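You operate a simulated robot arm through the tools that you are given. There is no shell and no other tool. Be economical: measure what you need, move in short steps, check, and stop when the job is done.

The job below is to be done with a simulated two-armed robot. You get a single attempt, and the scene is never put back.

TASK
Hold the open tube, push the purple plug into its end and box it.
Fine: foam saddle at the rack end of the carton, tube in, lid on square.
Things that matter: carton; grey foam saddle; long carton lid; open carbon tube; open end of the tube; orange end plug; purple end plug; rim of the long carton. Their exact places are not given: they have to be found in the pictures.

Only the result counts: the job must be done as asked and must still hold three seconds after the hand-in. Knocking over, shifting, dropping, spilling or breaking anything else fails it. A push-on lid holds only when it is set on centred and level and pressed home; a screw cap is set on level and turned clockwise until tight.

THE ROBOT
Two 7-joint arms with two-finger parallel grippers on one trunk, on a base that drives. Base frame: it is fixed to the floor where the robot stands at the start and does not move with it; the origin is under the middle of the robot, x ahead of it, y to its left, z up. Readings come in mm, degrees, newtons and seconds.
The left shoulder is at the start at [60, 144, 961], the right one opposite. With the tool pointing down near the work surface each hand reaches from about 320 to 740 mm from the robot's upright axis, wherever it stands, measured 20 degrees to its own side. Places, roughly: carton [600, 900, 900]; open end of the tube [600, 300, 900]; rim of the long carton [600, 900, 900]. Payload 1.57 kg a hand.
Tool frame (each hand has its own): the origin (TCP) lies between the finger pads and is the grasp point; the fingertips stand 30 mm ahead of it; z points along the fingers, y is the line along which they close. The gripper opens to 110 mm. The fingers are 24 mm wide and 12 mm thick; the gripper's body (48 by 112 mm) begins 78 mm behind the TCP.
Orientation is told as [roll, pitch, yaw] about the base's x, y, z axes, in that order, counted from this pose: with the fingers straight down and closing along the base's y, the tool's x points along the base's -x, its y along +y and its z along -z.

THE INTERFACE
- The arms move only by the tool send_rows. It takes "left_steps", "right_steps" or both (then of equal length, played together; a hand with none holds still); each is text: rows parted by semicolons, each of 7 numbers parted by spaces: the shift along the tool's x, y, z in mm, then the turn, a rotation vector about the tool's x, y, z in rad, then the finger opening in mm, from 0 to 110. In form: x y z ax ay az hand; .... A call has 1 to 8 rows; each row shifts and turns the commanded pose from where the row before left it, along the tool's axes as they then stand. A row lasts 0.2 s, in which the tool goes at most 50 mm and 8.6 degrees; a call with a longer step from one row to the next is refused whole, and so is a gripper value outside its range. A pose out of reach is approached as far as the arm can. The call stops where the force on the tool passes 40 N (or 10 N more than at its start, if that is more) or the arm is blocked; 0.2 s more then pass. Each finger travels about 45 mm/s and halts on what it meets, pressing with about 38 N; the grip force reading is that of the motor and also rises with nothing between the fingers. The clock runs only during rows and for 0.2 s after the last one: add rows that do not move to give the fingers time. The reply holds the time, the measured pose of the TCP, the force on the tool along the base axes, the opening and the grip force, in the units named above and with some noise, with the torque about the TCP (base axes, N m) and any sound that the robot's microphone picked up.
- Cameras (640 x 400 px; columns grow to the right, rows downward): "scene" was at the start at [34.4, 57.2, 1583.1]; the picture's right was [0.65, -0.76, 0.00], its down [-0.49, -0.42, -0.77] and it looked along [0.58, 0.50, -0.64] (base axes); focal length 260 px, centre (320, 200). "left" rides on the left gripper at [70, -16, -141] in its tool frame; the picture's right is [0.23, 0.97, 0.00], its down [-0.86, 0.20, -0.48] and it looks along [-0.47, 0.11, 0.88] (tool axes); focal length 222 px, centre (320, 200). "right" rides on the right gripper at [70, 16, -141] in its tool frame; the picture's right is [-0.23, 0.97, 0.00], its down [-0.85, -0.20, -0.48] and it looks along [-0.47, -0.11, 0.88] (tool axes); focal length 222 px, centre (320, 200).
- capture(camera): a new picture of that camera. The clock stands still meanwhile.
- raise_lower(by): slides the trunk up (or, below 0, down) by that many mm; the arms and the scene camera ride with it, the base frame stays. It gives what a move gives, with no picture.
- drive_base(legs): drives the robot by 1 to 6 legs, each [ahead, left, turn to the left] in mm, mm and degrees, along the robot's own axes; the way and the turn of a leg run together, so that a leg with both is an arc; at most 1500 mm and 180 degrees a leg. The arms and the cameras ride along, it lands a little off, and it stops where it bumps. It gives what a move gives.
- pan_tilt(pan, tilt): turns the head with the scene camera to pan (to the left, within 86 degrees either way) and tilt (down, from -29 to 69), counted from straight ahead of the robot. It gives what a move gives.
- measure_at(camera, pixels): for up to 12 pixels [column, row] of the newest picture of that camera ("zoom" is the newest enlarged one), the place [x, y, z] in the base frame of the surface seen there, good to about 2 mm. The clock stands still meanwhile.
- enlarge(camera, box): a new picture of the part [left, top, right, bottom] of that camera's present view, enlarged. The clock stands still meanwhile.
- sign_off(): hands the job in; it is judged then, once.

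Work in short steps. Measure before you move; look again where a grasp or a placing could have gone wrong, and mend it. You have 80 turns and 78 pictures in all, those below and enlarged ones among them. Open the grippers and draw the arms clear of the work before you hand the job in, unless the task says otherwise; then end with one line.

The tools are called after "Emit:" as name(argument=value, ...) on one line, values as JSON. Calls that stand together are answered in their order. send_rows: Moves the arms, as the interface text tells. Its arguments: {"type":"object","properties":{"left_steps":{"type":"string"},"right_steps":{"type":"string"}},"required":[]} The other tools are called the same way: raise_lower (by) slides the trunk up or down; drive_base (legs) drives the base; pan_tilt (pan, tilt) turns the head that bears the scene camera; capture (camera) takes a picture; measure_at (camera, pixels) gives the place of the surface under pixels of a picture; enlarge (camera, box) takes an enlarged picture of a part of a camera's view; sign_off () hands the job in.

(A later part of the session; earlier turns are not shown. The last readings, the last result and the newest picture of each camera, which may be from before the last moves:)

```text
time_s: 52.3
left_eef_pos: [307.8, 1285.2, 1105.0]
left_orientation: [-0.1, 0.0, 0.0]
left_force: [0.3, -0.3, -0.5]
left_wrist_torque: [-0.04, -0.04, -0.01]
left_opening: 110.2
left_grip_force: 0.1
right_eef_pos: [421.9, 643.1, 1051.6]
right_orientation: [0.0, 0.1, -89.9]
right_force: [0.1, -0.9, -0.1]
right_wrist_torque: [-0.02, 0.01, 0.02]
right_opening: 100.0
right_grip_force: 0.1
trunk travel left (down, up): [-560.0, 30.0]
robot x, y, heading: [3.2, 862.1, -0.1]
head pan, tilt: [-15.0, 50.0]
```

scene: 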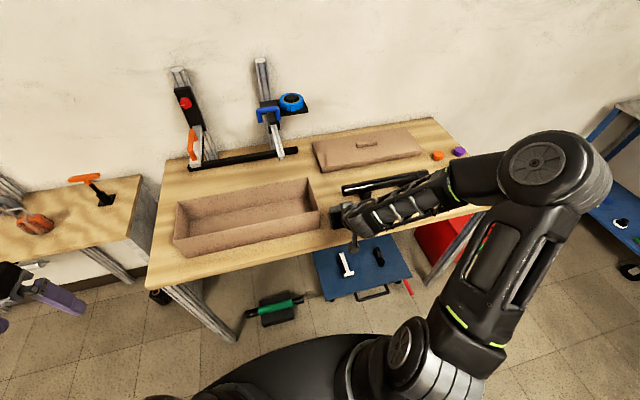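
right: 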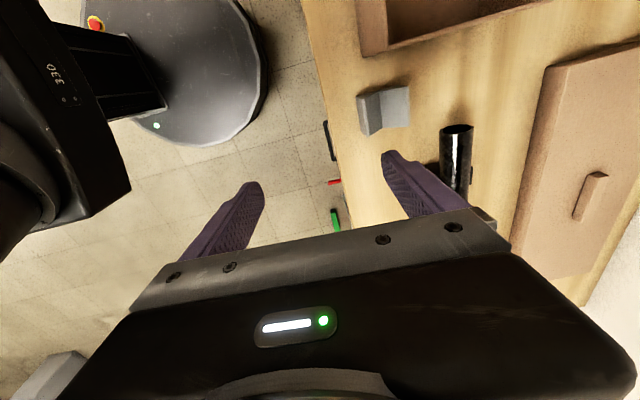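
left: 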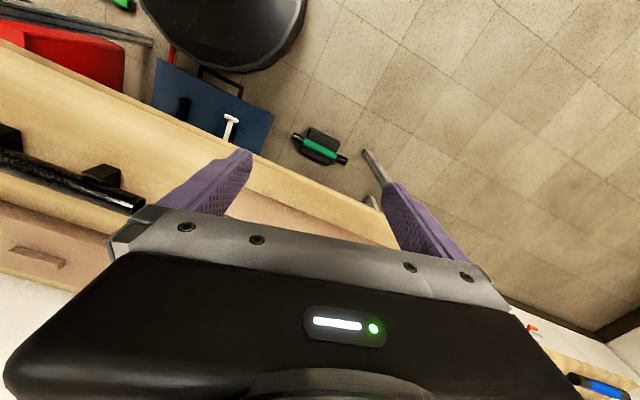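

Saddle centre is about (522,651). I move the vertical hand over it and down to z 884, then grip across x.

Emit:
send_rows(right_steps="4 50 0 0 0 0 100; 4 50 0 0 0 0 100; 0 0 45 0 0 0 100; 0 0 45 0 0 0 100; 0 0 45 0 0 0 100; 0 0 31 0 0 0 100; 0 0 0 0 0 0 100")

Emit:
send_rows(right_steps="0 0 0 0 0 0 80; 0 0 0 0 0 0 65; 0 0 0 0 0 0 50; 0 0 0 0 0 0 50; 0 0 0 0 0 0 50")

Emit:
capture(camera="right")

```text
refused: row 1 steps farther than a row can; nothing moved
```

```text
time_s: 53.5
left_eef_pos: [308.1, 1284.8, 1105.1]
left_orientation: [0.0, 0.1, -0.1]
left_force: [0.6, 0.1, -0.4]
left_wrist_torque: [-0.01, -0.03, 0.0]
left_opening: 110.1
left_grip_force: 0.0
right_eef_pos: [422.2, 644.7, 1051.6]
right_orientation: [-0.1, 0.0, -90.0]
right_force: [0.8, 0.4, -0.3]
right_wrist_torque: [0.0, -0.02, -0.02]
right_opening: 50.0
right_grip_force: 0.0
trunk travel left (down, up): [-560.0, 30.0]
robot x, y, heading: [6.2, 861.0, -0.0]
head pan, tilt: [-15.0, 50.0]
```

```text
51 pictures are left
```

right: 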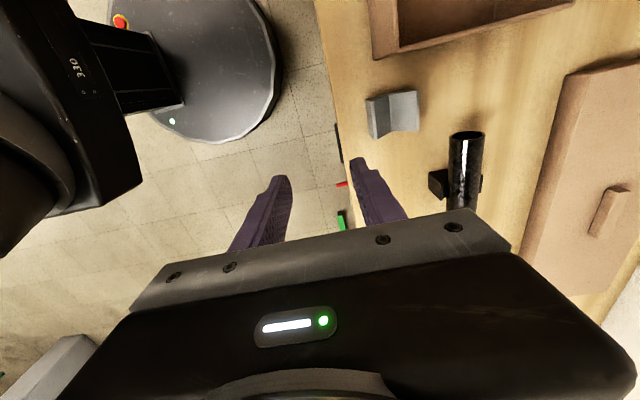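

The move was refused (step just over 50 mm). I redo it with smaller steps and reopen the fingers first.

Emit:
send_rows(right_steps="3 40 0 0 0 0 80; 3 40 0 0 0 0 100; 1 20 0 0 0 0 100; 0 0 40 0 0 0 100; 0 0 45 0 0 0 100; 0 0 45 0 0 0 100; 0 0 37 0 0 0 100; 0 0 0 0 0 0 100")

Emit:
capture(camera="right")

```text
time_s: 55.3
left_eef_pos: [308.0, 1285.0, 1105.2]
left_orientation: [-0.1, 0.1, -0.1]
left_force: [0.2, -0.1, 0.2]
left_wrist_torque: [0.0, -0.02, 0.0]
left_opening: 110.0
left_grip_force: 0.0
right_eef_pos: [522.0, 649.0, 883.2]
right_orientation: [-0.1, -0.1, -89.9]
right_force: [-0.6, 0.4, -1.0]
right_wrist_torque: [-0.01, 0.02, 0.02]
right_opening: 100.1
right_grip_force: 0.0
trunk travel left (down, up): [-560.0, 30.0]
robot x, y, heading: [-0.4, 864.4, -0.2]
head pan, tilt: [-15.0, 50.0]
```

```text
50 pictures are left
```

right: 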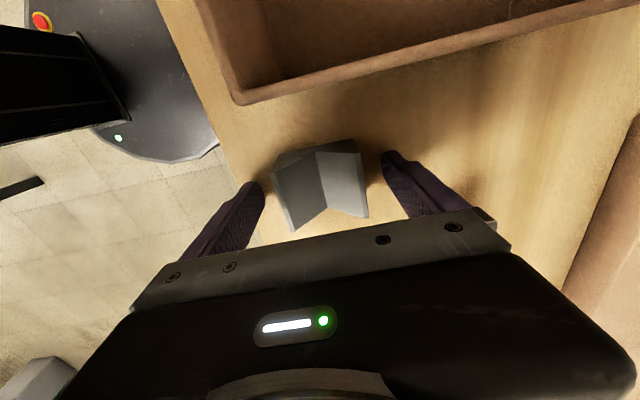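

The saddle is between the fingers, the V groove clear. I close, lift and look.

Emit:
send_rows(right_steps="0 0 0 0 0 0 80; 0 0 0 0 0 0 60; 0 0 0 0 0 0 50; 0 0 0 0 0 0 50; 0 0 0 0 0 0 50")

Emit:
send_rows(right_steps="0 0 -30 0 0 0 50; 0 0 -45 0 0 0 50; 0 0 -45 0 0 0 50; 0 0 -45 0 0 0 50; 0 0 -35 0 0 0 50")

Emit:
enlarge(camera="scene", box=[160, 150, 360, 270])

```text
time_s: 56.5
left_eef_pos: [307.0, 1285.0, 1103.2]
left_orientation: [-0.1, 0.1, -0.1]
left_force: [-0.1, -0.3, 0.4]
left_wrist_torque: [0.01, -0.03, -0.03]
left_opening: 110.0
left_grip_force: 0.1
right_eef_pos: [523.2, 649.7, 883.7]
right_orientation: [-0.1, -0.1, -89.9]
right_force: [-0.3, -0.1, 0.4]
right_wrist_torque: [0.01, -0.02, 0.03]
right_opening: 58.8
right_grip_force: 35.4
trunk travel left (down, up): [-560.0, 30.0]
robot x, y, heading: [2.0, 863.2, -0.1]
head pan, tilt: [-15.0, 50.0]
```

```text
time_s: 57.7
left_eef_pos: [307.5, 1285.1, 1105.8]
left_orientation: [0.0, 0.1, 0.0]
left_force: [0.5, -0.9, -0.2]
left_wrist_torque: [-0.03, -0.02, 0.01]
left_opening: 110.2
left_grip_force: 0.0
right_eef_pos: [521.2, 650.1, 1084.1]
right_orientation: [-0.2, 0.0, -89.9]
right_force: [-0.7, 0.1, 0.5]
right_wrist_torque: [-0.02, 0.05, 0.0]
right_opening: 58.9
right_grip_force: 38.0
trunk travel left (down, up): [-560.0, 30.0]
robot x, y, heading: [3.1, 861.6, 0.0]
head pan, tilt: [-15.0, 50.0]
```

```text
3.20 times, centred on (260, 210) of scene
```

zoom: 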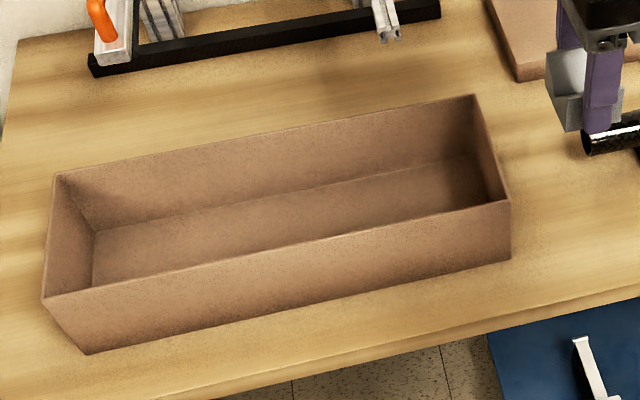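

The saddle is held. I measure the carton's rim corners and inner floor corners from this enlargement.

Emit:
measure_at(camera="zoom", pixels=[[45, 300], [57, 175], [473, 97], [509, 203], [95, 233], [95, 280], [475, 157], [280, 252], [265, 138], [50, 240], [488, 150], [250, 230]])

```text
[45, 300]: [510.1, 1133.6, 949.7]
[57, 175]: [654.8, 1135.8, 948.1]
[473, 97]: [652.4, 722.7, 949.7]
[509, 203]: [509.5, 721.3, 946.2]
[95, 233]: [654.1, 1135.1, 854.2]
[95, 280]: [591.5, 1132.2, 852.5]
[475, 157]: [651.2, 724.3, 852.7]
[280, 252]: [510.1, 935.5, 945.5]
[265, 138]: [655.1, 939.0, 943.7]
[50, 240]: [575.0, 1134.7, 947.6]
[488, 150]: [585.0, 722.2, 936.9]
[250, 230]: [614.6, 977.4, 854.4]
```

Carton inside spans x 512–652, y 724–1132, floor 853. I drive left 290 mm so the right hand can reach (582,1080).

Emit:
drive_base(legs=[[0, 290, 0]])

```text
time_s: 59.7
left_eef_pos: [311.2, 1567.9, 1103.7]
left_orientation: [0.0, 0.2, -0.3]
left_force: [0.5, 0.7, -0.6]
left_wrist_torque: [-0.01, 0.02, -0.01]
left_opening: 110.1
left_grip_force: 0.0
right_eef_pos: [523.3, 934.2, 1083.5]
right_orientation: [-0.1, -0.1, -90.1]
right_force: [0.9, 0.0, -0.2]
right_wrist_torque: [-0.07, -0.04, 0.01]
right_opening: 58.8
right_grip_force: 38.1
trunk travel left (down, up): [-560.0, 30.0]
robot x, y, heading: [4.5, 1146.8, -0.6]
head pan, tilt: [-15.0, 50.0]
```

I move over (582,1080), then down to z 900.

Emit:
send_rows(right_steps="36.5 14.7 0 0 0 0 50; 36.5 14.7 0 0 0 0 50; 36.5 14.7 0 0 0 0 50; 36.5 14.7 0 0 0 0 50; 0 0 45 0 0 0 50; 0 0 45 0 0 0 50; 0 0 40 0 0 0 50; 0 0 0 0 0 0 50")

Emit:
capture(camera="right")

```text
time_s: 61.5
left_eef_pos: [310.6, 1567.8, 1105.1]
left_orientation: [0.0, 0.1, -0.3]
left_force: [0.7, -0.6, 0.1]
left_wrist_torque: [0.01, 0.0, -0.03]
left_opening: 110.0
left_grip_force: 0.0
right_eef_pos: [581.7, 1078.3, 953.7]
right_orientation: [-0.2, 0.0, -90.2]
right_force: [0.7, 0.1, 0.1]
right_wrist_torque: [-0.01, 0.0, 0.02]
right_opening: 58.9
right_grip_force: 37.9
trunk travel left (down, up): [-560.0, 30.0]
robot x, y, heading: [4.5, 1145.9, -0.3]
head pan, tilt: [-15.0, 50.0]
```

```text
48 pictures are left
```

right: 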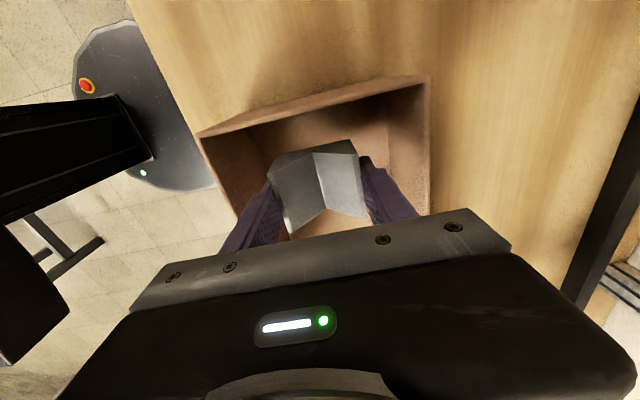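

The saddle is centred within the carton end. I lower it to the floor, release to 76 mm and rise.

Emit:
send_rows(right_steps="0 0 30 0 0 0 50; 0 0 25 0 0 0 50; 0 0 8 0 0 0 50; 0 0 3 0 0 0 50; 0 0 0 0 0 0 50")

Emit:
send_rows(right_steps="0 0 0 0 0 0 70; 0 0 0 0 0 0 76; 0 0 0 0 0 0 76; 0 0 -25 0 0 0 76; 0 0 -45 0 0 0 76; 0 0 -45 0 0 0 76; 0 0 -45 0 0 0 76; 0 0 -40 0 0 0 76")

Emit:
capture(camera="right")

```text
time_s: 62.7
left_eef_pos: [311.1, 1568.4, 1104.6]
left_orientation: [0.0, 0.1, -0.3]
left_force: [-0.6, -0.1, -0.5]
left_wrist_torque: [0.01, -0.04, 0.02]
left_opening: 109.9
left_grip_force: 0.1
right_eef_pos: [581.5, 1079.1, 888.0]
right_orientation: [-0.1, 0.1, -90.2]
right_force: [0.3, 0.1, 0.2]
right_wrist_torque: [-0.01, 0.02, 0.02]
right_opening: 58.7
right_grip_force: 38.1
trunk travel left (down, up): [-560.0, 30.0]
robot x, y, heading: [2.9, 1146.1, -0.5]
head pan, tilt: [-15.0, 50.0]
```

```text
time_s: 64.5
left_eef_pos: [310.4, 1567.4, 1103.8]
left_orientation: [0.0, 0.0, -0.4]
left_force: [-0.1, 0.2, 0.1]
left_wrist_torque: [-0.02, 0.01, -0.01]
left_opening: 110.2
left_grip_force: 0.0
right_eef_pos: [582.2, 1079.0, 1086.8]
right_orientation: [-0.2, 0.1, -90.1]
right_force: [0.2, -0.1, 0.0]
right_wrist_torque: [-0.01, -0.01, 0.02]
right_opening: 76.3
right_grip_force: 0.0
trunk travel left (down, up): [-560.0, 30.0]
robot x, y, heading: [3.9, 1144.9, -0.3]
head pan, tilt: [-15.0, 50.0]
```

```text
47 pictures are left
```

right: 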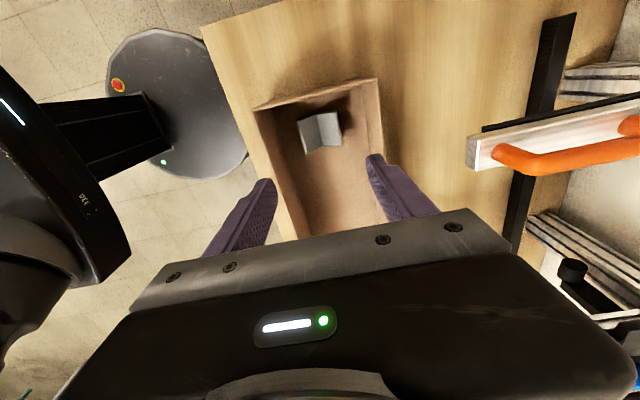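

The saddle stands in the carton's +y end. I check its position.

Emit:
measure_at(camera="right", pixels=[[300, 122], [338, 113], [305, 152], [341, 146], [312, 140], [330, 130], [322, 115], [325, 146], [300, 160]])

```text
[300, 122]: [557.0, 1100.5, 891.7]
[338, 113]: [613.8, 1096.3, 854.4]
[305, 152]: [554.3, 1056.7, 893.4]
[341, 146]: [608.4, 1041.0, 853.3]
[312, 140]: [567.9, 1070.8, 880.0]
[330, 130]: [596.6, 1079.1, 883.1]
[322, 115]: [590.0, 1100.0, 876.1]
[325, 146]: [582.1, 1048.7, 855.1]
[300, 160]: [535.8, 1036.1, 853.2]
```

Saddle centre is (582,1079), groove along y – good. I pull the right hand back in x, turn the left hand to yaw −90, then drive back to the plugs.

Emit:
send_rows(left_steps="0 0 0 0 0 0.143 110; 0 0 0 0 0 0.143 110; 0 0 0 0 0 0.143 110; 0 0 0 0 0 0.143 110; 0 0 0 0 0 0.143 110; 0 0 0 0 0 0.143 110; 0 0 0 0 0 0.143 110; 0 0 0 0 0 0.143 110", right_steps="0 -30 0 0 0 0 76; 0 -30 0 0 0 0 76; 0 -30 0 0 0 0 76; 0 -30 0 0 0 0 76; 0 0 0 0 0 0 76; 0 0 0 0 0 0 76; 0 0 0 0 0 0 76; 0 0 0 0 0 0 76")

Emit:
send_rows(left_steps="0 0 0 0 0 0.143 110; 0 0 0 0 0 0.143 110; 0 0 0 0 0 0.137 110")

Emit:
drive_base(legs=[[0, -880, 0], [65, 0, 0]])

Emit:
pan_tilt(pan=0, tilt=55)

Emit:
capture(camera="scene")

```text
time_s: 66.3
left_eef_pos: [310.4, 1567.5, 1105.0]
left_orientation: [0.1, 0.1, -66.0]
left_force: [-0.5, 0.1, -0.1]
left_wrist_torque: [-0.03, -0.01, 0.04]
left_opening: 110.4
left_grip_force: 0.0
right_eef_pos: [461.5, 1078.7, 1087.2]
right_orientation: [-0.1, 0.0, -90.1]
right_force: [0.6, -0.8, -0.1]
right_wrist_torque: [0.01, -0.01, -0.01]
right_opening: 76.1
right_grip_force: 0.0
trunk travel left (down, up): [-560.0, 30.0]
robot x, y, heading: [2.9, 1148.0, -0.3]
head pan, tilt: [-15.0, 50.0]
```

```text
time_s: 67.1
left_eef_pos: [310.6, 1567.6, 1104.5]
left_orientation: [-0.2, 0.0, -90.2]
left_force: [0.0, 0.6, 0.3]
left_wrist_torque: [-0.01, 0.02, 0.0]
left_opening: 110.1
left_grip_force: 0.0
right_eef_pos: [461.0, 1079.1, 1086.1]
right_orientation: [-0.1, 0.0, -90.1]
right_force: [-0.2, -0.2, 0.2]
right_wrist_torque: [0.01, 0.06, -0.01]
right_opening: 76.0
right_grip_force: 0.1
trunk travel left (down, up): [-560.0, 30.0]
robot x, y, heading: [2.8, 1147.5, -0.2]
head pan, tilt: [-15.0, 50.0]
```

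```text
time_s: 72.2
left_eef_pos: [369.9, 705.2, 1104.1]
left_orientation: [-0.2, 0.0, -89.4]
left_force: [0.8, -0.3, 0.3]
left_wrist_torque: [-0.02, 0.04, -0.01]
left_opening: 109.8
left_grip_force: 0.1
right_eef_pos: [526.4, 218.5, 1085.5]
right_orientation: [-0.2, -0.1, -89.5]
right_force: [1.1, -0.7, -0.3]
right_wrist_torque: [0.01, 0.06, -0.03]
right_opening: 75.8
right_grip_force: 0.0
trunk travel left (down, up): [-560.0, 30.0]
robot x, y, heading: [64.9, 281.6, 0.1]
head pan, tilt: [-15.0, 50.0]
```

```text
time_s: 73.0
left_eef_pos: [368.3, 705.7, 1104.6]
left_orientation: [-0.1, 0.1, -89.4]
left_force: [-0.2, 0.4, 0.4]
left_wrist_torque: [-0.02, 0.01, 0.01]
left_opening: 110.1
left_grip_force: 0.0
right_eef_pos: [525.7, 219.0, 1086.1]
right_orientation: [-0.1, 0.0, -89.5]
right_force: [0.1, -0.1, -0.4]
right_wrist_torque: [0.01, 0.01, 0.02]
right_opening: 76.0
right_grip_force: 0.1
trunk travel left (down, up): [-560.0, 30.0]
robot x, y, heading: [70.0, 281.7, 0.5]
head pan, tilt: [0.0, 55.0]
```

```text
46 pictures are left
```

scene: 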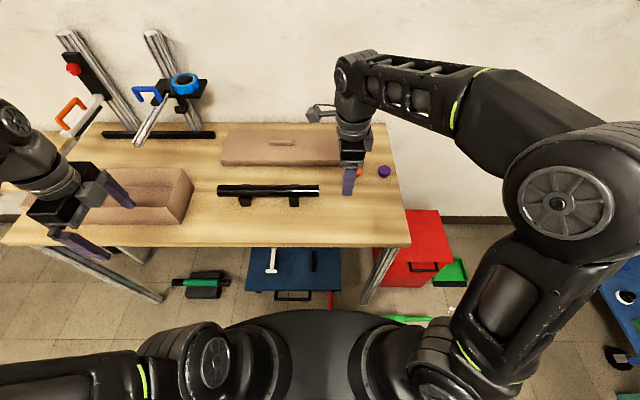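

I enlarge the tube and plug region for fine measurements.

Emit:
enlarge(camera="scene", box=[205, 150, 405, 230])

Emit:
measure_at(camera="zoom", pixels=[[45, 122], [45, 140], [368, 122], [368, 135], [200, 115], [200, 128], [140, 160], [290, 160], [573, 63], [573, 72], [560, 66], [587, 66]])

```text
3.20 times, centred on (305, 190) of scene
```

zoom: 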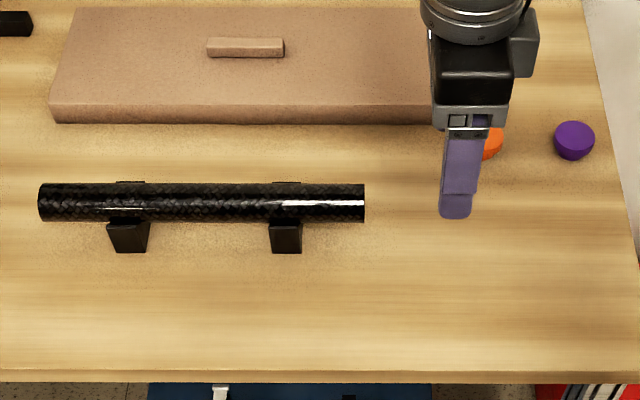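

```text
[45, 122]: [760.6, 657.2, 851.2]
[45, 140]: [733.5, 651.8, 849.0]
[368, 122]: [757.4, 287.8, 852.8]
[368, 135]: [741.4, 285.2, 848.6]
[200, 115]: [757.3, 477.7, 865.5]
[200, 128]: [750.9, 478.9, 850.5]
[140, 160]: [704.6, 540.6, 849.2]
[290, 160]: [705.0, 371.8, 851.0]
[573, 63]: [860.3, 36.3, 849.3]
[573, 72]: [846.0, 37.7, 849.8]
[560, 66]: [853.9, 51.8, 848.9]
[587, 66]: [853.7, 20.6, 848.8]
```

Emit:
measure_at(camera="zoom", pixels=[[42, 200], [362, 200], [200, 186], [200, 200], [200, 218], [130, 186], [574, 126], [574, 146], [557, 135], [592, 135], [574, 155], [574, 136]])

Emit:
measure_at(camera="zoom", pixels=[[208, 42], [284, 42], [245, 46], [245, 55], [53, 105], [75, 10], [53, 121], [428, 121], [245, 40], [420, 10], [150, 70], [350, 70]])

```text
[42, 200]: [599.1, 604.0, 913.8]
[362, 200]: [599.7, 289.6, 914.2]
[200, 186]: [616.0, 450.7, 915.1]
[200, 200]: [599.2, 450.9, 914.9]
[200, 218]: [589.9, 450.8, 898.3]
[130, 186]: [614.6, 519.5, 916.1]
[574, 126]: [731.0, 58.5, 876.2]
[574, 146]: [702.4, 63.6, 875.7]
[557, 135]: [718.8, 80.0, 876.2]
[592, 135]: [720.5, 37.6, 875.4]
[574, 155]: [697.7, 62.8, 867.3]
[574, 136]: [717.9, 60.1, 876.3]
```

```text
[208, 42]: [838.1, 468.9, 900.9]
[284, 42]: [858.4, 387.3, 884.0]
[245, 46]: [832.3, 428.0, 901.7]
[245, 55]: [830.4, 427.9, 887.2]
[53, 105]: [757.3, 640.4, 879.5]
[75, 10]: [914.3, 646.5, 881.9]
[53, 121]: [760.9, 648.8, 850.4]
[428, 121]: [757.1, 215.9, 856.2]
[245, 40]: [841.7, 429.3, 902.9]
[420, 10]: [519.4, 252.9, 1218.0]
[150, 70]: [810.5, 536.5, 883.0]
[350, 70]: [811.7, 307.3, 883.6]
```

Tube: y 288–605, top z 915, diameter ≈36. Plug cap centre (717.5,59), top 876, about 42 mm wide. I move the right hand above the purple plug.

Emit:
send_rows(right_steps="-27 31.7 0 0 0 0 70; -27 31.7 0 0 0 0 70; -27 31.7 0 0 0 0 70; -27 31.7 0 0 0 0 70; -27 31.7 0 0 0 0 70; -27 31.7 0 0 0 0.0 70; 0 0 45 0 0 0 70; 0 0 45 0 0 0 70")

Emit:
send_rows(right_steps="0 0 35 0 0 0 70; 0 0 0 0 0 0 70")

Emit:
capture(camera="right")

```text
time_s: 74.8
left_eef_pos: [369.7, 705.8, 1105.1]
left_orientation: [-0.1, -0.1, -89.4]
left_force: [0.0, -0.7, 0.7]
left_wrist_torque: [0.0, 0.0, 0.04]
left_opening: 110.2
left_grip_force: 0.0
right_eef_pos: [659.5, 107.5, 998.2]
right_orientation: [-0.1, 0.0, -89.5]
right_force: [0.3, 0.1, 0.4]
right_wrist_torque: [0.0, 0.01, -0.01]
right_opening: 70.0
right_grip_force: 0.1
right hand out of reach, approached as far as the arm can: row 5, 6
trunk travel left (down, up): [-560.0, 30.0]
robot x, y, heading: [69.3, 280.1, 0.4]
head pan, tilt: [0.0, 55.0]
```

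```text
time_s: 75.4
left_eef_pos: [368.6, 706.5, 1105.1]
left_orientation: [-0.1, 0.0, -89.4]
left_force: [-0.2, -0.1, -0.7]
left_wrist_torque: [-0.02, -0.01, -0.01]
left_opening: 109.6
left_grip_force: 0.0
right_eef_pos: [657.9, 106.0, 963.1]
right_orientation: [-0.1, 0.0, -89.5]
right_force: [-0.2, 0.7, 0.3]
right_wrist_torque: [0.0, -0.03, -0.02]
right_opening: 69.8
right_grip_force: 0.1
trunk travel left (down, up): [-560.0, 30.0]
robot x, y, heading: [68.0, 282.5, 0.6]
head pan, tilt: [0.0, 55.0]
```

```text
44 pictures are left
```

right: 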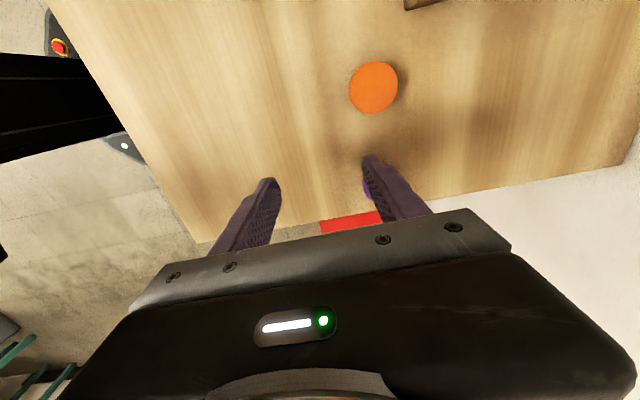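

Reach is limited at that height; now lower, I shift again toward the plug at z 963.

Emit:
send_rows(right_steps="-24 29.7 0 0 0 -0.009 70; -23.5 29.7 0 0 0 0 70; 0 0 0 0 0 0 70")

Emit:
capture(camera="right")

```text
time_s: 76.2
left_eef_pos: [369.5, 705.3, 1104.4]
left_orientation: [-0.1, 0.0, -89.4]
left_force: [0.8, -0.7, -0.5]
left_wrist_torque: [-0.01, -0.02, -0.02]
left_opening: 110.0
left_grip_force: 0.1
right_eef_pos: [717.2, 59.6, 962.0]
right_orientation: [-0.2, 0.0, -88.8]
right_force: [-0.1, -0.1, 0.4]
right_wrist_torque: [-0.01, -0.01, 0.02]
right_opening: 70.0
right_grip_force: 0.0
trunk travel left (down, up): [-560.0, 30.0]
robot x, y, heading: [67.2, 278.6, 0.2]
head pan, tilt: [0.0, 55.0]
```

```text
43 pictures are left
```

right: 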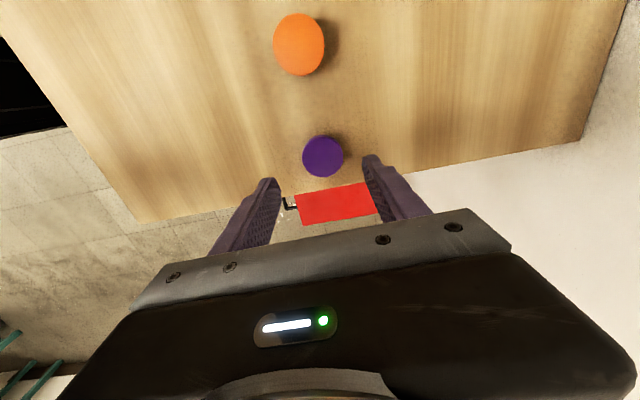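

The plug at (322,156) lies between the fingers; I verify its centre and then descend.

Emit:
measure_at(camera="right", pixels=[[322, 155], [305, 157], [340, 155], [322, 138], [322, 173]])

Emit:
send_rows(right_steps="0 0 40 0 0 0.02 70; 0 0 33 0 0 0.02 70; 0 0 0 0 0 0 70")

```text
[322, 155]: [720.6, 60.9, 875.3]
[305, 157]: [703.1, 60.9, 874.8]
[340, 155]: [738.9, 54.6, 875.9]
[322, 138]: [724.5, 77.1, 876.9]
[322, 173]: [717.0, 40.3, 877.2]
```

```text
time_s: 77.0
left_eef_pos: [369.5, 706.8, 1104.2]
left_orientation: [-0.1, 0.0, -89.3]
left_force: [-0.1, -0.2, 0.2]
left_wrist_torque: [-0.02, -0.03, 0.01]
left_opening: 109.7
left_grip_force: 0.0
right_eef_pos: [718.5, 59.9, 887.3]
right_orientation: [-0.1, 0.0, -91.2]
right_force: [1.1, -0.1, 0.0]
right_wrist_torque: [0.0, 0.02, -0.04]
right_opening: 70.1
right_grip_force: 0.1
trunk travel left (down, up): [-560.0, 30.0]
robot x, y, heading: [63.2, 279.5, 0.3]
head pan, tilt: [0.0, 55.0]
```

Centred within 2 mm. I square the yaw, close on the cap and lift.

Emit:
send_rows(right_steps="0 1 0 0 0 -0.021 60; 0 0 0 0 0 0 50; 0 0 0 0 0 0 34; 0 0 0 0 0 0 34; 0 0 0 0 0 0 34; 0 0 0 0 0 0 34")

Emit:
send_rows(right_steps="0 0 -20 0 0 0 34; 0 0 -40 0 0 0 34; 10 -25 -25 0 0 0 34; 15 -30 -25 0 0 0 34; 15 -30 -25 0 0 0 34")

Emit:
capture(camera="right")

```text
time_s: 78.4
left_eef_pos: [369.6, 705.9, 1104.1]
left_orientation: [-0.1, 0.1, -89.4]
left_force: [0.3, 0.2, 0.3]
left_wrist_torque: [0.01, -0.02, 0.02]
left_opening: 110.1
left_grip_force: 0.1
right_eef_pos: [719.1, 60.1, 887.6]
right_orientation: [-0.1, 0.0, -90.1]
right_force: [0.3, 0.8, 1.2]
right_wrist_torque: [0.0, 0.02, -0.01]
right_opening: 40.2
right_grip_force: 37.9
trunk travel left (down, up): [-560.0, 30.0]
robot x, y, heading: [67.8, 277.2, 0.1]
head pan, tilt: [0.0, 55.0]
```

```text
time_s: 79.6
left_eef_pos: [367.6, 705.9, 1104.7]
left_orientation: [0.0, 0.0, -89.4]
left_force: [-0.6, -0.3, 0.0]
left_wrist_torque: [0.01, -0.03, 0.02]
left_opening: 110.0
left_grip_force: 0.0
right_eef_pos: [633.4, 99.7, 1026.7]
right_orientation: [0.0, 0.0, -90.0]
right_force: [0.9, 0.7, 0.0]
right_wrist_torque: [-0.01, -0.03, -0.02]
right_opening: 40.3
right_grip_force: 38.0
trunk travel left (down, up): [-560.0, 30.0]
robot x, y, heading: [65.7, 281.9, 0.0]
head pan, tilt: [0.0, 55.0]
```

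```text
42 pictures are left
```

right: 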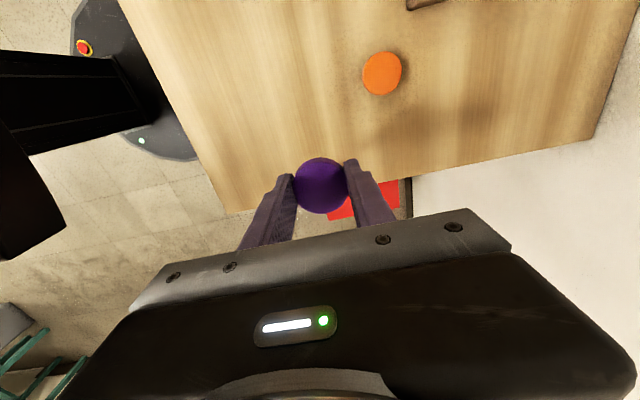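

The plug is gripped by its cap (40 mm). I move to x 600, y 150 and turn the fingers to point along +y.

Emit:
send_rows(right_steps="25 -17 -10 0 0 0 34; 25 -16 -10 0 0 0 34; 0 0 0 0 0.143 0 34; 0 0 0 0 0.143 0 34; 0 0 0 0 0.143 0 34; 0 0 0 0 0.143 0 34; 0 0 0 0 0.143 0 34; 0 0 0 0 0.143 0 34")

Emit:
send_rows(right_steps="0 0 0 0 0.143 0 34; 0 0 0 0 0.143 0 34; 0 0 0 0 0.143 0 34; 0 0 0 0 0.143 0 34; 0 0 0 0 0.141 0 34")

```text
time_s: 81.4
left_eef_pos: [368.8, 706.7, 1103.8]
left_orientation: [-0.1, 0.0, -89.4]
left_force: [-0.1, -0.2, -0.5]
left_wrist_torque: [0.0, -0.01, 0.0]
left_opening: 110.0
left_grip_force: 0.0
right_eef_pos: [603.3, 148.9, 1044.9]
right_orientation: [-0.1, 49.3, -90.1]
right_force: [-0.3, 0.3, -1.0]
right_wrist_torque: [0.01, -0.01, -0.05]
right_opening: 40.1
right_grip_force: 38.3
trunk travel left (down, up): [-560.0, 30.0]
robot x, y, heading: [66.9, 278.8, 0.5]
head pan, tilt: [0.0, 55.0]
```

```text
time_s: 82.6
left_eef_pos: [368.5, 705.8, 1105.9]
left_orientation: [-0.1, 0.1, -89.5]
left_force: [-0.1, 0.3, -0.5]
left_wrist_torque: [0.01, 0.02, 0.0]
left_opening: 110.3
left_grip_force: 0.2
right_eef_pos: [603.2, 148.7, 1044.3]
right_orientation: [-140.7, 90.0, 129.3]
right_force: [-0.8, -0.3, 0.1]
right_wrist_torque: [-0.03, -0.02, -0.04]
right_opening: 40.3
right_grip_force: 38.0
trunk travel left (down, up): [-560.0, 30.0]
robot x, y, heading: [67.3, 280.4, 0.2]
head pan, tilt: [0.0, 55.0]
```

The right hand now points +y at (603,149,1044), plug held. I bring the left hand above the tube's middle at (600,447).

Emit:
send_rows(left_steps="-32.6 28.7 0 0 0 0.001 100; -32.6 28.7 0 0 0 0.001 100; -32.6 28.7 0 0 0 0.001 100; -32.6 28.7 0 0 0 0.001 100; -32.6 28.7 0 0 0 0.001 100; -32.6 28.7 0 0 0 0.001 100; -32.6 28.7 0 0 0 0 100; -32.6 28.7 0 0 0 0 100")

Emit:
send_rows(left_steps="0 0 40 0 0 0 90; 0 0 40 0 0 0 90; 0 0 30 0 0 0 90; 0 0 0 0 0 0 90")

Emit:
capture(camera="left")

```text
time_s: 84.4
left_eef_pos: [600.1, 446.0, 1105.3]
left_orientation: [-0.2, 0.1, -89.8]
left_force: [0.5, -0.3, -0.2]
left_wrist_torque: [0.02, 0.01, -0.03]
left_opening: 100.0
left_grip_force: 0.0
right_eef_pos: [603.2, 150.1, 1042.8]
right_orientation: [-86.7, 89.7, -176.6]
right_force: [-0.4, -0.5, -0.7]
right_wrist_torque: [-0.02, 0.05, 0.02]
right_opening: 40.3
right_grip_force: 38.0
trunk travel left (down, up): [-560.0, 30.0]
robot x, y, heading: [66.4, 283.4, 0.2]
head pan, tilt: [0.0, 55.0]
```

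```text
time_s: 85.4
left_eef_pos: [598.5, 447.5, 991.6]
left_orientation: [0.0, 0.0, -89.6]
left_force: [0.7, -0.3, -0.3]
left_wrist_torque: [0.01, 0.0, 0.02]
left_opening: 90.1
left_grip_force: 0.1
right_eef_pos: [603.4, 150.6, 1045.1]
right_orientation: [-74.8, 89.9, -164.9]
right_force: [0.3, 0.4, 0.4]
right_wrist_torque: [-0.02, -0.01, -0.04]
right_opening: 40.1
right_grip_force: 37.9
trunk travel left (down, up): [-560.0, 30.0]
robot x, y, heading: [66.3, 281.0, 0.4]
head pan, tilt: [0.0, 55.0]
```

```text
41 pictures are left
```

left: 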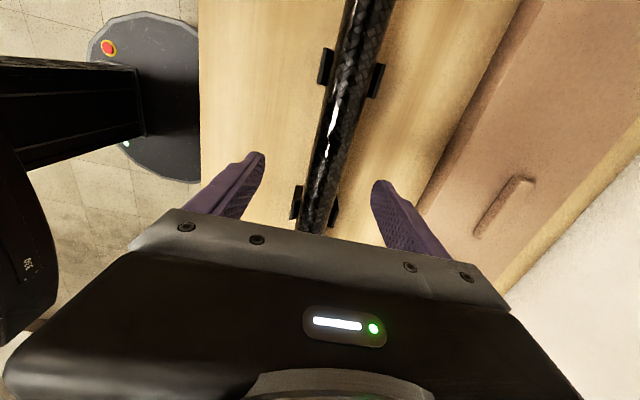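

The tube lies between the fingers, between its two blocks. I descend to z 897 and close.

Emit:
send_rows(left_steps="0 1 40 0 0 0 90; 0 0.5 35 0 0 0 90; 0 0 20 0 0 0 90; 0 0 0 0 0 0 70; 0 0 0 0 0 0 45; 0 0 0 0 0 0 28; 0 0 0 0 0 0 28; 0 0 0 0 0 0 28")

Emit:
send_rows(left_steps="0 0 -15 0 0 0 28; 0 0 -30 0 0 0 28; 0 0 -40 0 0 0 28; 0 0 -20 0 0 0 28; 0 0 0 0 0 0 28")

Emit:
capture(camera="scene")

Emit:
capture(camera="left")

```text
time_s: 87.2
left_eef_pos: [604.7, 449.4, 899.9]
left_orientation: [0.1, 0.1, -89.8]
left_force: [21.3, 0.4, 10.3]
left_wrist_torque: [0.13, -0.11, -0.23]
left_opening: 46.3
left_grip_force: 9.8
right_eef_pos: [604.0, 149.5, 1043.7]
right_orientation: [-82.5, 89.8, -172.5]
right_force: [-0.5, -0.5, -0.5]
right_wrist_torque: [0.02, 0.01, 0.01]
right_opening: 40.4
right_grip_force: 38.4
trunk travel left (down, up): [-560.0, 30.0]
robot x, y, heading: [67.4, 287.7, 0.5]
head pan, tilt: [0.0, 55.0]
```

```text
time_s: 88.4
left_eef_pos: [601.6, 448.5, 1003.3]
left_orientation: [-0.1, 0.0, -89.8]
left_force: [-0.3, 0.3, -1.5]
left_wrist_torque: [-0.02, 0.01, -0.01]
left_opening: 39.8
left_grip_force: 37.9
right_eef_pos: [603.0, 150.3, 1044.5]
right_orientation: [-75.2, 89.8, -165.2]
right_force: [0.5, -1.0, 0.8]
right_wrist_torque: [0.03, 0.0, 0.01]
right_opening: 40.4
right_grip_force: 37.9
trunk travel left (down, up): [-560.0, 30.0]
robot x, y, heading: [68.3, 280.6, 0.4]
head pan, tilt: [0.0, 55.0]
```

```text
40 pictures are left
```

scene: 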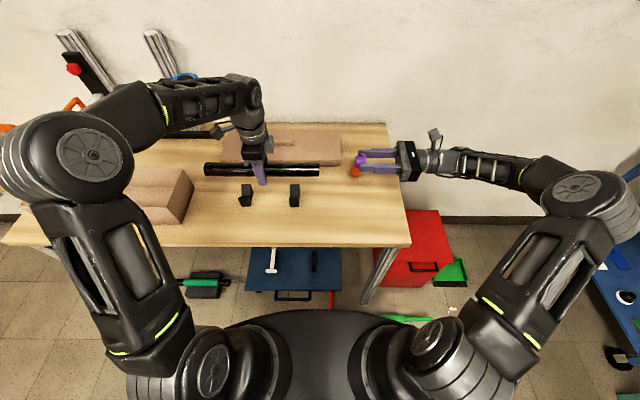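

```text
39 pictures are left
```

left: 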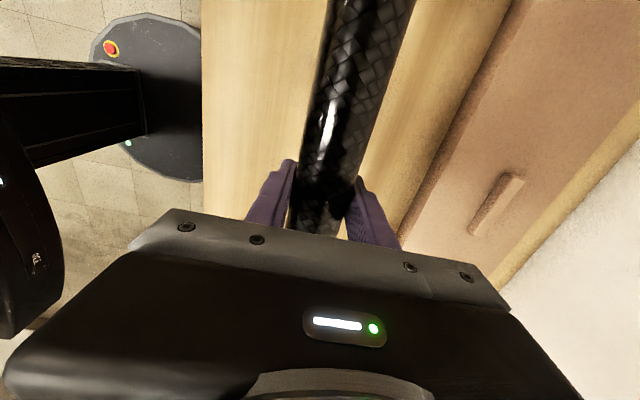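

Both parts are held; tube is 40 mm in diameter, same as the cap. I enlarge the gap between plug and tube end to align them.

Emit:
enlarge(camera="scene", box=[190, 130, 430, 210])

Emit:
enlarge(camera="scene", box=[290, 130, 420, 210])

```text
2.67 times, centred on (310, 170) of scene
```

zoom: 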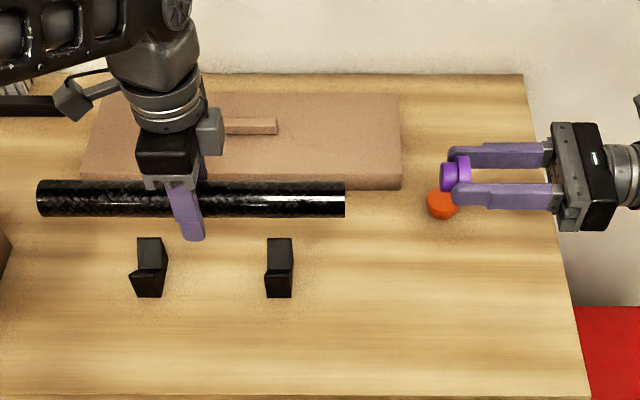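

```text
4.92 times, centred on (355, 170) of scene
```

zoom: 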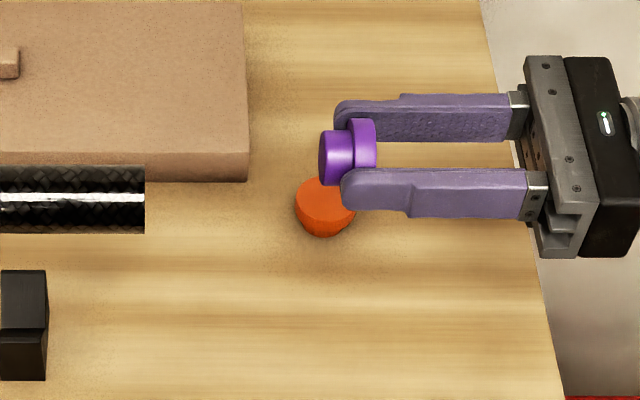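

The plug's spigot protrudes beyond the fingertips. I measure the tube end and the plug.

Emit:
measure_at(camera="zoom", pixels=[[141, 198], [141, 172], [141, 225], [20, 198], [20, 172], [335, 135], [335, 160], [335, 178], [324, 160], [362, 130], [345, 190], [366, 150]])

Emit:
measure_at(camera="scene", pixels=[[207, 169], [215, 169], [225, 169], [285, 169], [300, 169], [315, 170]])

```text
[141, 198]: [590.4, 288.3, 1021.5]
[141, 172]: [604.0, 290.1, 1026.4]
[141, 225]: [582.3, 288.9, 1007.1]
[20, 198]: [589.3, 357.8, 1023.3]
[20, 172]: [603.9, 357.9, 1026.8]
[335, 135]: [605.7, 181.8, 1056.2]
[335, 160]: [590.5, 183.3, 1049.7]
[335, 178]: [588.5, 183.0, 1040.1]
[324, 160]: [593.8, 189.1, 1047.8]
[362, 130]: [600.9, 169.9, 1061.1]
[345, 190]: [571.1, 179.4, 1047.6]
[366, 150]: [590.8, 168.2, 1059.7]
```

```text
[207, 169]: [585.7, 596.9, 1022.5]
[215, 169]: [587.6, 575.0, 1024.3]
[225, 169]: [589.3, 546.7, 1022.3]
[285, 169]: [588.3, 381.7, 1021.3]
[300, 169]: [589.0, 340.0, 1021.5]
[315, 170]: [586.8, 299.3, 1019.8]
```

Tube axis ≈ (602.5, z 1006.5), plug axis ≈ (603, z 1043.5). I bring the plug in line, about 8 mm short of the end (y 289).

Emit:
send_rows(right_steps="-20 0 0 0 0 0 34; -17 0 20 0 0 0 34; 0 0 35 0 0 0 34; 0 0 33 0 0 0 34; 0 0 0 0 0 0 34")

Emit:
enlarge(camera="scene", box=[270, 145, 370, 205])

Emit:
capture(camera="right")

```text
time_s: 89.6
left_eef_pos: [601.7, 447.2, 1003.1]
left_orientation: [-0.2, 0.0, -89.7]
left_force: [0.1, -0.3, -1.7]
left_wrist_torque: [0.04, 0.07, -0.01]
left_opening: 39.5
left_grip_force: 38.1
right_eef_pos: [603.6, 238.2, 1007.2]
right_orientation: [-89.2, 89.8, -179.2]
right_force: [1.1, 0.1, -0.4]
right_wrist_torque: [0.01, -0.03, -0.02]
right_opening: 40.0
right_grip_force: 37.8
trunk travel left (down, up): [-560.0, 30.0]
robot x, y, heading: [62.9, 282.8, 0.3]
head pan, tilt: [0.0, 55.0]
```

```text
6.40 times, centred on (320, 175) of scene
```

zoom: 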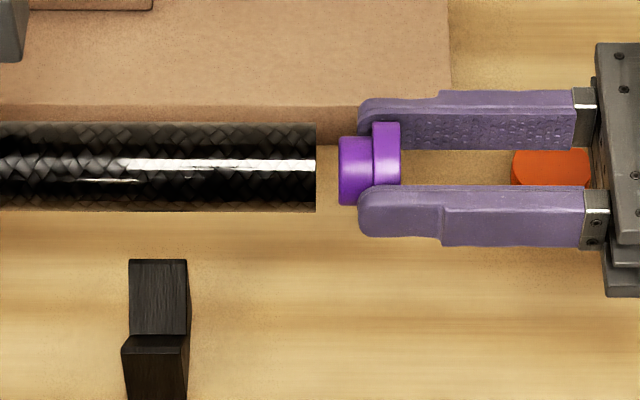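

```text
35 pictures are left
```

right: 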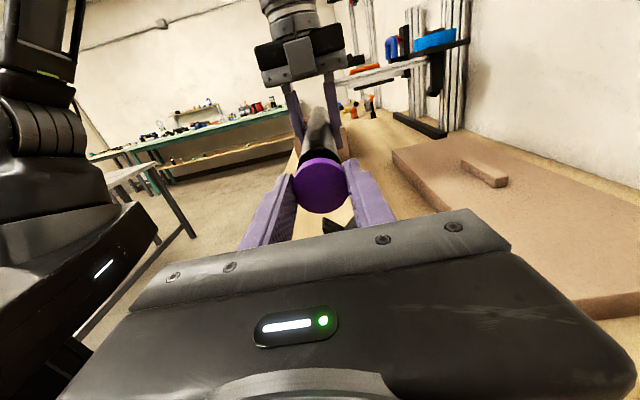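

In the enlarged view tube spans rows 122–212, spigot 136–205: nearly aligned. I measure for the fine offset.

Emit:
measure_at(camera="zoom", pixels=[[300, 126], [300, 145], [300, 167], [300, 190], [300, 208], [352, 140], [352, 155], [352, 170], [352, 185], [352, 200], [385, 130], [385, 160]])

Emit:
measure_at(camera="right", pixels=[[320, 165], [298, 187], [345, 187], [321, 208], [321, 187], [316, 150], [325, 150], [318, 130], [322, 120], [310, 140], [335, 140]])

```text
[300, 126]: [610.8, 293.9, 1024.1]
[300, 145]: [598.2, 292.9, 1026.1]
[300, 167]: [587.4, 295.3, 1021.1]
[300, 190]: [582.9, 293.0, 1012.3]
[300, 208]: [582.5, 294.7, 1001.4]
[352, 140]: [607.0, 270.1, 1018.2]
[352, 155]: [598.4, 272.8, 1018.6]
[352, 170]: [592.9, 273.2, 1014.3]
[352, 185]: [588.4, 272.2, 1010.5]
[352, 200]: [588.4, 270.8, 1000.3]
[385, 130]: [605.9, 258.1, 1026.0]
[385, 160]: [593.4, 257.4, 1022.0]
```

```text
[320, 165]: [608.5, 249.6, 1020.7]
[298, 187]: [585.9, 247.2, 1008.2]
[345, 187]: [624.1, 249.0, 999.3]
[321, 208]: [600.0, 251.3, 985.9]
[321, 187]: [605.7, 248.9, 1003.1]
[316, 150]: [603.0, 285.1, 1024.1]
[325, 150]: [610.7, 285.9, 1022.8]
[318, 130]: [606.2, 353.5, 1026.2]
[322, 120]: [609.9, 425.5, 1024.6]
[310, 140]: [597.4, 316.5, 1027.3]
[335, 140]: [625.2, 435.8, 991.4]
```

Fit: tube axis (602.0, 1006.4), spigot axis about (602.8, 1005.2). I correct by +1.2 mm in z and −0.8 mm in x and advance 16 mm gently.

Emit:
send_rows(right_steps="1.2 -0.8 0 0 0 0 34; 0 0 4 0 0 0 34; 0 0 4 0 0 0 34; 0 0 3 0 0 0 34; 0 0 2 0 0 0 34; 0 0 2 0 0 0 34; 0 0 1 0 0 0 34; 0 0 0 0 0 0 34")

Emit:
enlarge(camera="scene", box=[270, 145, 370, 205])

```text
time_s: 91.4
left_eef_pos: [601.6, 446.8, 1001.9]
left_orientation: [-0.1, 0.0, -89.6]
left_force: [0.1, 0.4, -1.7]
left_wrist_torque: [-0.02, -0.01, 0.06]
left_opening: 39.6
left_grip_force: 38.0
right_eef_pos: [602.5, 254.4, 1007.0]
right_orientation: [-76.4, 89.8, -166.5]
right_force: [-0.1, -0.3, 0.7]
right_wrist_torque: [-0.04, -0.01, 0.01]
right_opening: 40.1
right_grip_force: 37.9
trunk travel left (down, up): [-560.0, 30.0]
robot x, y, heading: [66.9, 280.1, 0.4]
head pan, tilt: [0.0, 55.0]
```

```text
6.40 times, centred on (320, 175) of scene
```

zoom: 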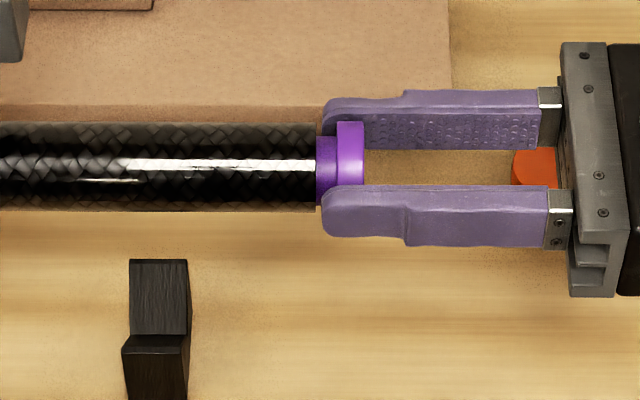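

The spigot has entered about 5 mm with no force. I advance 2 mm more, open, draw back 8 mm and regrip so only the cap is held.

Emit:
send_rows(right_steps="0 0 1.2 0 0 0 34; 0 0 1 0 0 0 34; 0 0 0 0 0 0 40; 0 0 0 0 0 0 48; 0 0 0 0 0 0 48; 0 0 -7 0 0 0 48; 0 0 0 0 0 0 48; 0 0 0 0 0 0 48")

Emit:
enlarge(camera="scene", box=[270, 145, 370, 205])

```text
time_s: 93.2
left_eef_pos: [601.2, 447.9, 1003.3]
left_orientation: [0.0, 0.0, -89.7]
left_force: [0.1, -0.7, -0.5]
left_wrist_torque: [-0.01, 0.03, 0.01]
left_opening: 39.7
left_grip_force: 37.5
right_eef_pos: [601.4, 248.9, 1008.0]
right_orientation: [-75.5, 90.0, -165.6]
right_force: [0.1, -0.7, 0.4]
right_wrist_torque: [-0.01, -0.02, 0.0]
right_opening: 48.0
right_grip_force: 0.0
trunk travel left (down, up): [-560.0, 30.0]
robot x, y, heading: [68.2, 278.2, 0.1]
head pan, tilt: [0.0, 55.0]
```

```text
6.40 times, centred on (320, 175) of scene
```

zoom: 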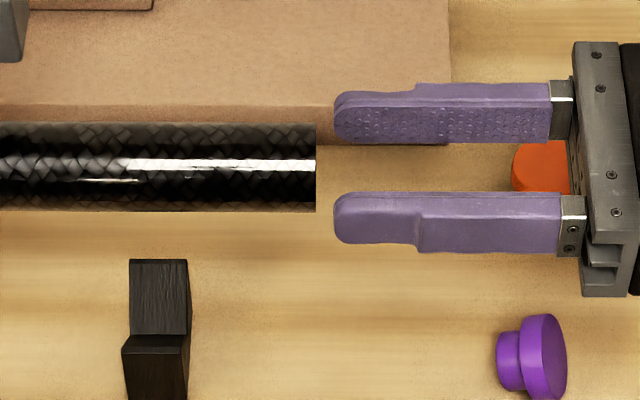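

The plug had not stuck and fell onto the bench at zoom (530,355), lying on its side with its spigot toward +y. I measure it and retract the right hand upward.

Emit:
measure_at(camera="zoom", pixels=[[500, 360], [515, 345], [515, 360], [515, 380], [535, 320], [535, 345], [535, 375], [535, 395], [555, 355], [522, 330], [505, 335], [600, 370]])

Emit:
send_rows(right_steps="0 0 -40 0 0 0 70; 25 0 -40 0 -0.143 0 80; 0 0 0 0 -0.143 0 80; 0 0 0 0 -0.143 0 80; 0 0 0 0 -0.143 0 80; 0 0 0 0 -0.143 0 80; 0 0 0 0 -0.143 0 80; 0 0 0 0 -0.143 0 80")

Emit:
send_rows(right_steps="0 0 0 0 -0.143 0 80; 0 0 0 0 -0.143 0 80; 0 0 0 0 -0.143 0 80; 0 0 0 0 -0.141 0 80; 0 0 0 0 0 0 80")

Emit:
enlarge(camera="scene", box=[310, 170, 410, 230])

```text
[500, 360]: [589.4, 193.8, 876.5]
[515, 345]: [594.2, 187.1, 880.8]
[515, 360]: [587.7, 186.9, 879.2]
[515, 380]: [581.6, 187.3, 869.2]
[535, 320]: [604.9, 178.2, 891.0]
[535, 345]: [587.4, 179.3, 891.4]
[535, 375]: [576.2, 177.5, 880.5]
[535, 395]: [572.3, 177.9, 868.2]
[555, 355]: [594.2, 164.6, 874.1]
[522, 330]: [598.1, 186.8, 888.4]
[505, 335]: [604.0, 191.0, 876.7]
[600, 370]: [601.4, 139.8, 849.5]
```

```text
time_s: 95.0
left_eef_pos: [601.7, 448.6, 1002.3]
left_orientation: [-0.1, 0.0, -89.7]
left_force: [0.5, 0.0, -1.6]
left_wrist_torque: [0.02, 0.04, -0.02]
left_opening: 39.7
left_grip_force: 38.7
right_eef_pos: [602.9, 168.1, 1032.3]
right_orientation: [-0.3, 32.5, -90.2]
right_force: [0.1, -0.5, -0.2]
right_wrist_torque: [-0.02, -0.02, 0.0]
right_opening: 80.0
right_grip_force: 0.1
trunk travel left (down, up): [-560.0, 30.0]
robot x, y, heading: [66.7, 281.4, 0.5]
head pan, tilt: [0.0, 55.0]
```

```text
time_s: 96.2
left_eef_pos: [601.4, 447.9, 1003.5]
left_orientation: [-0.1, 0.0, -89.8]
left_force: [0.1, -0.4, -1.3]
left_wrist_torque: [0.02, 0.01, -0.03]
left_opening: 39.5
left_grip_force: 38.1
right_eef_pos: [603.0, 167.5, 1034.0]
right_orientation: [-0.1, -0.2, -90.2]
right_force: [0.2, -0.1, 0.0]
right_wrist_torque: [0.02, 0.02, 0.0]
right_opening: 80.1
right_grip_force: 0.0
trunk travel left (down, up): [-560.0, 30.0]
robot x, y, heading: [62.1, 279.7, 0.4]
head pan, tilt: [0.0, 55.0]
```

```text
6.40 times, centred on (360, 200) of scene
```

zoom: 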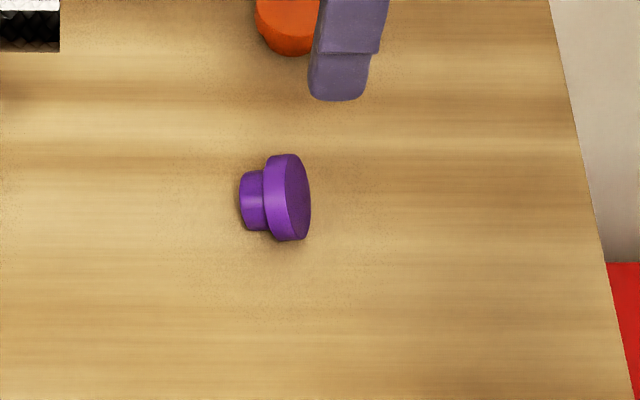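

The plug lies at about (595,178). I look from the right wrist camera above it.

Emit:
enlarge(camera="right", box=[240, 100, 400, 200])

Emit:
measure_at(camera="scene", pixels=[[207, 169], [316, 170]])

```text
4.00 times, centred on (320, 150) of right
```

zoom: 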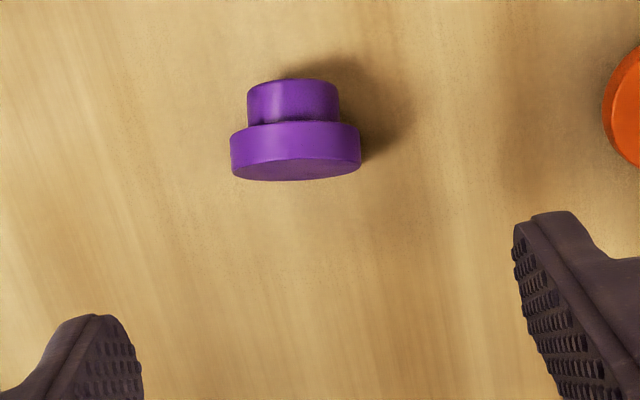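

```text
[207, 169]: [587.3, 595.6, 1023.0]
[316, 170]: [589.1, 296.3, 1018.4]
```

Emit:
measure_at(camera="zoom", pixels=[[294, 82], [250, 100], [336, 100], [252, 84], [337, 84], [294, 118], [233, 130], [358, 130], [295, 125], [295, 158], [235, 170], [358, 165]])

```text
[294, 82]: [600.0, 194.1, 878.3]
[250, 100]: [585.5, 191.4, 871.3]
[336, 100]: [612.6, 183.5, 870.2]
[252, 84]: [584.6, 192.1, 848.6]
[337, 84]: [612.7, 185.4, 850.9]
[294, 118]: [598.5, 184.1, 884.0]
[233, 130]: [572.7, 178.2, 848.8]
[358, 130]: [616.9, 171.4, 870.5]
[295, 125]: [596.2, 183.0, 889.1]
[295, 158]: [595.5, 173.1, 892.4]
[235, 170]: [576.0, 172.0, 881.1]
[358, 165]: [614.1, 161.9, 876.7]
```

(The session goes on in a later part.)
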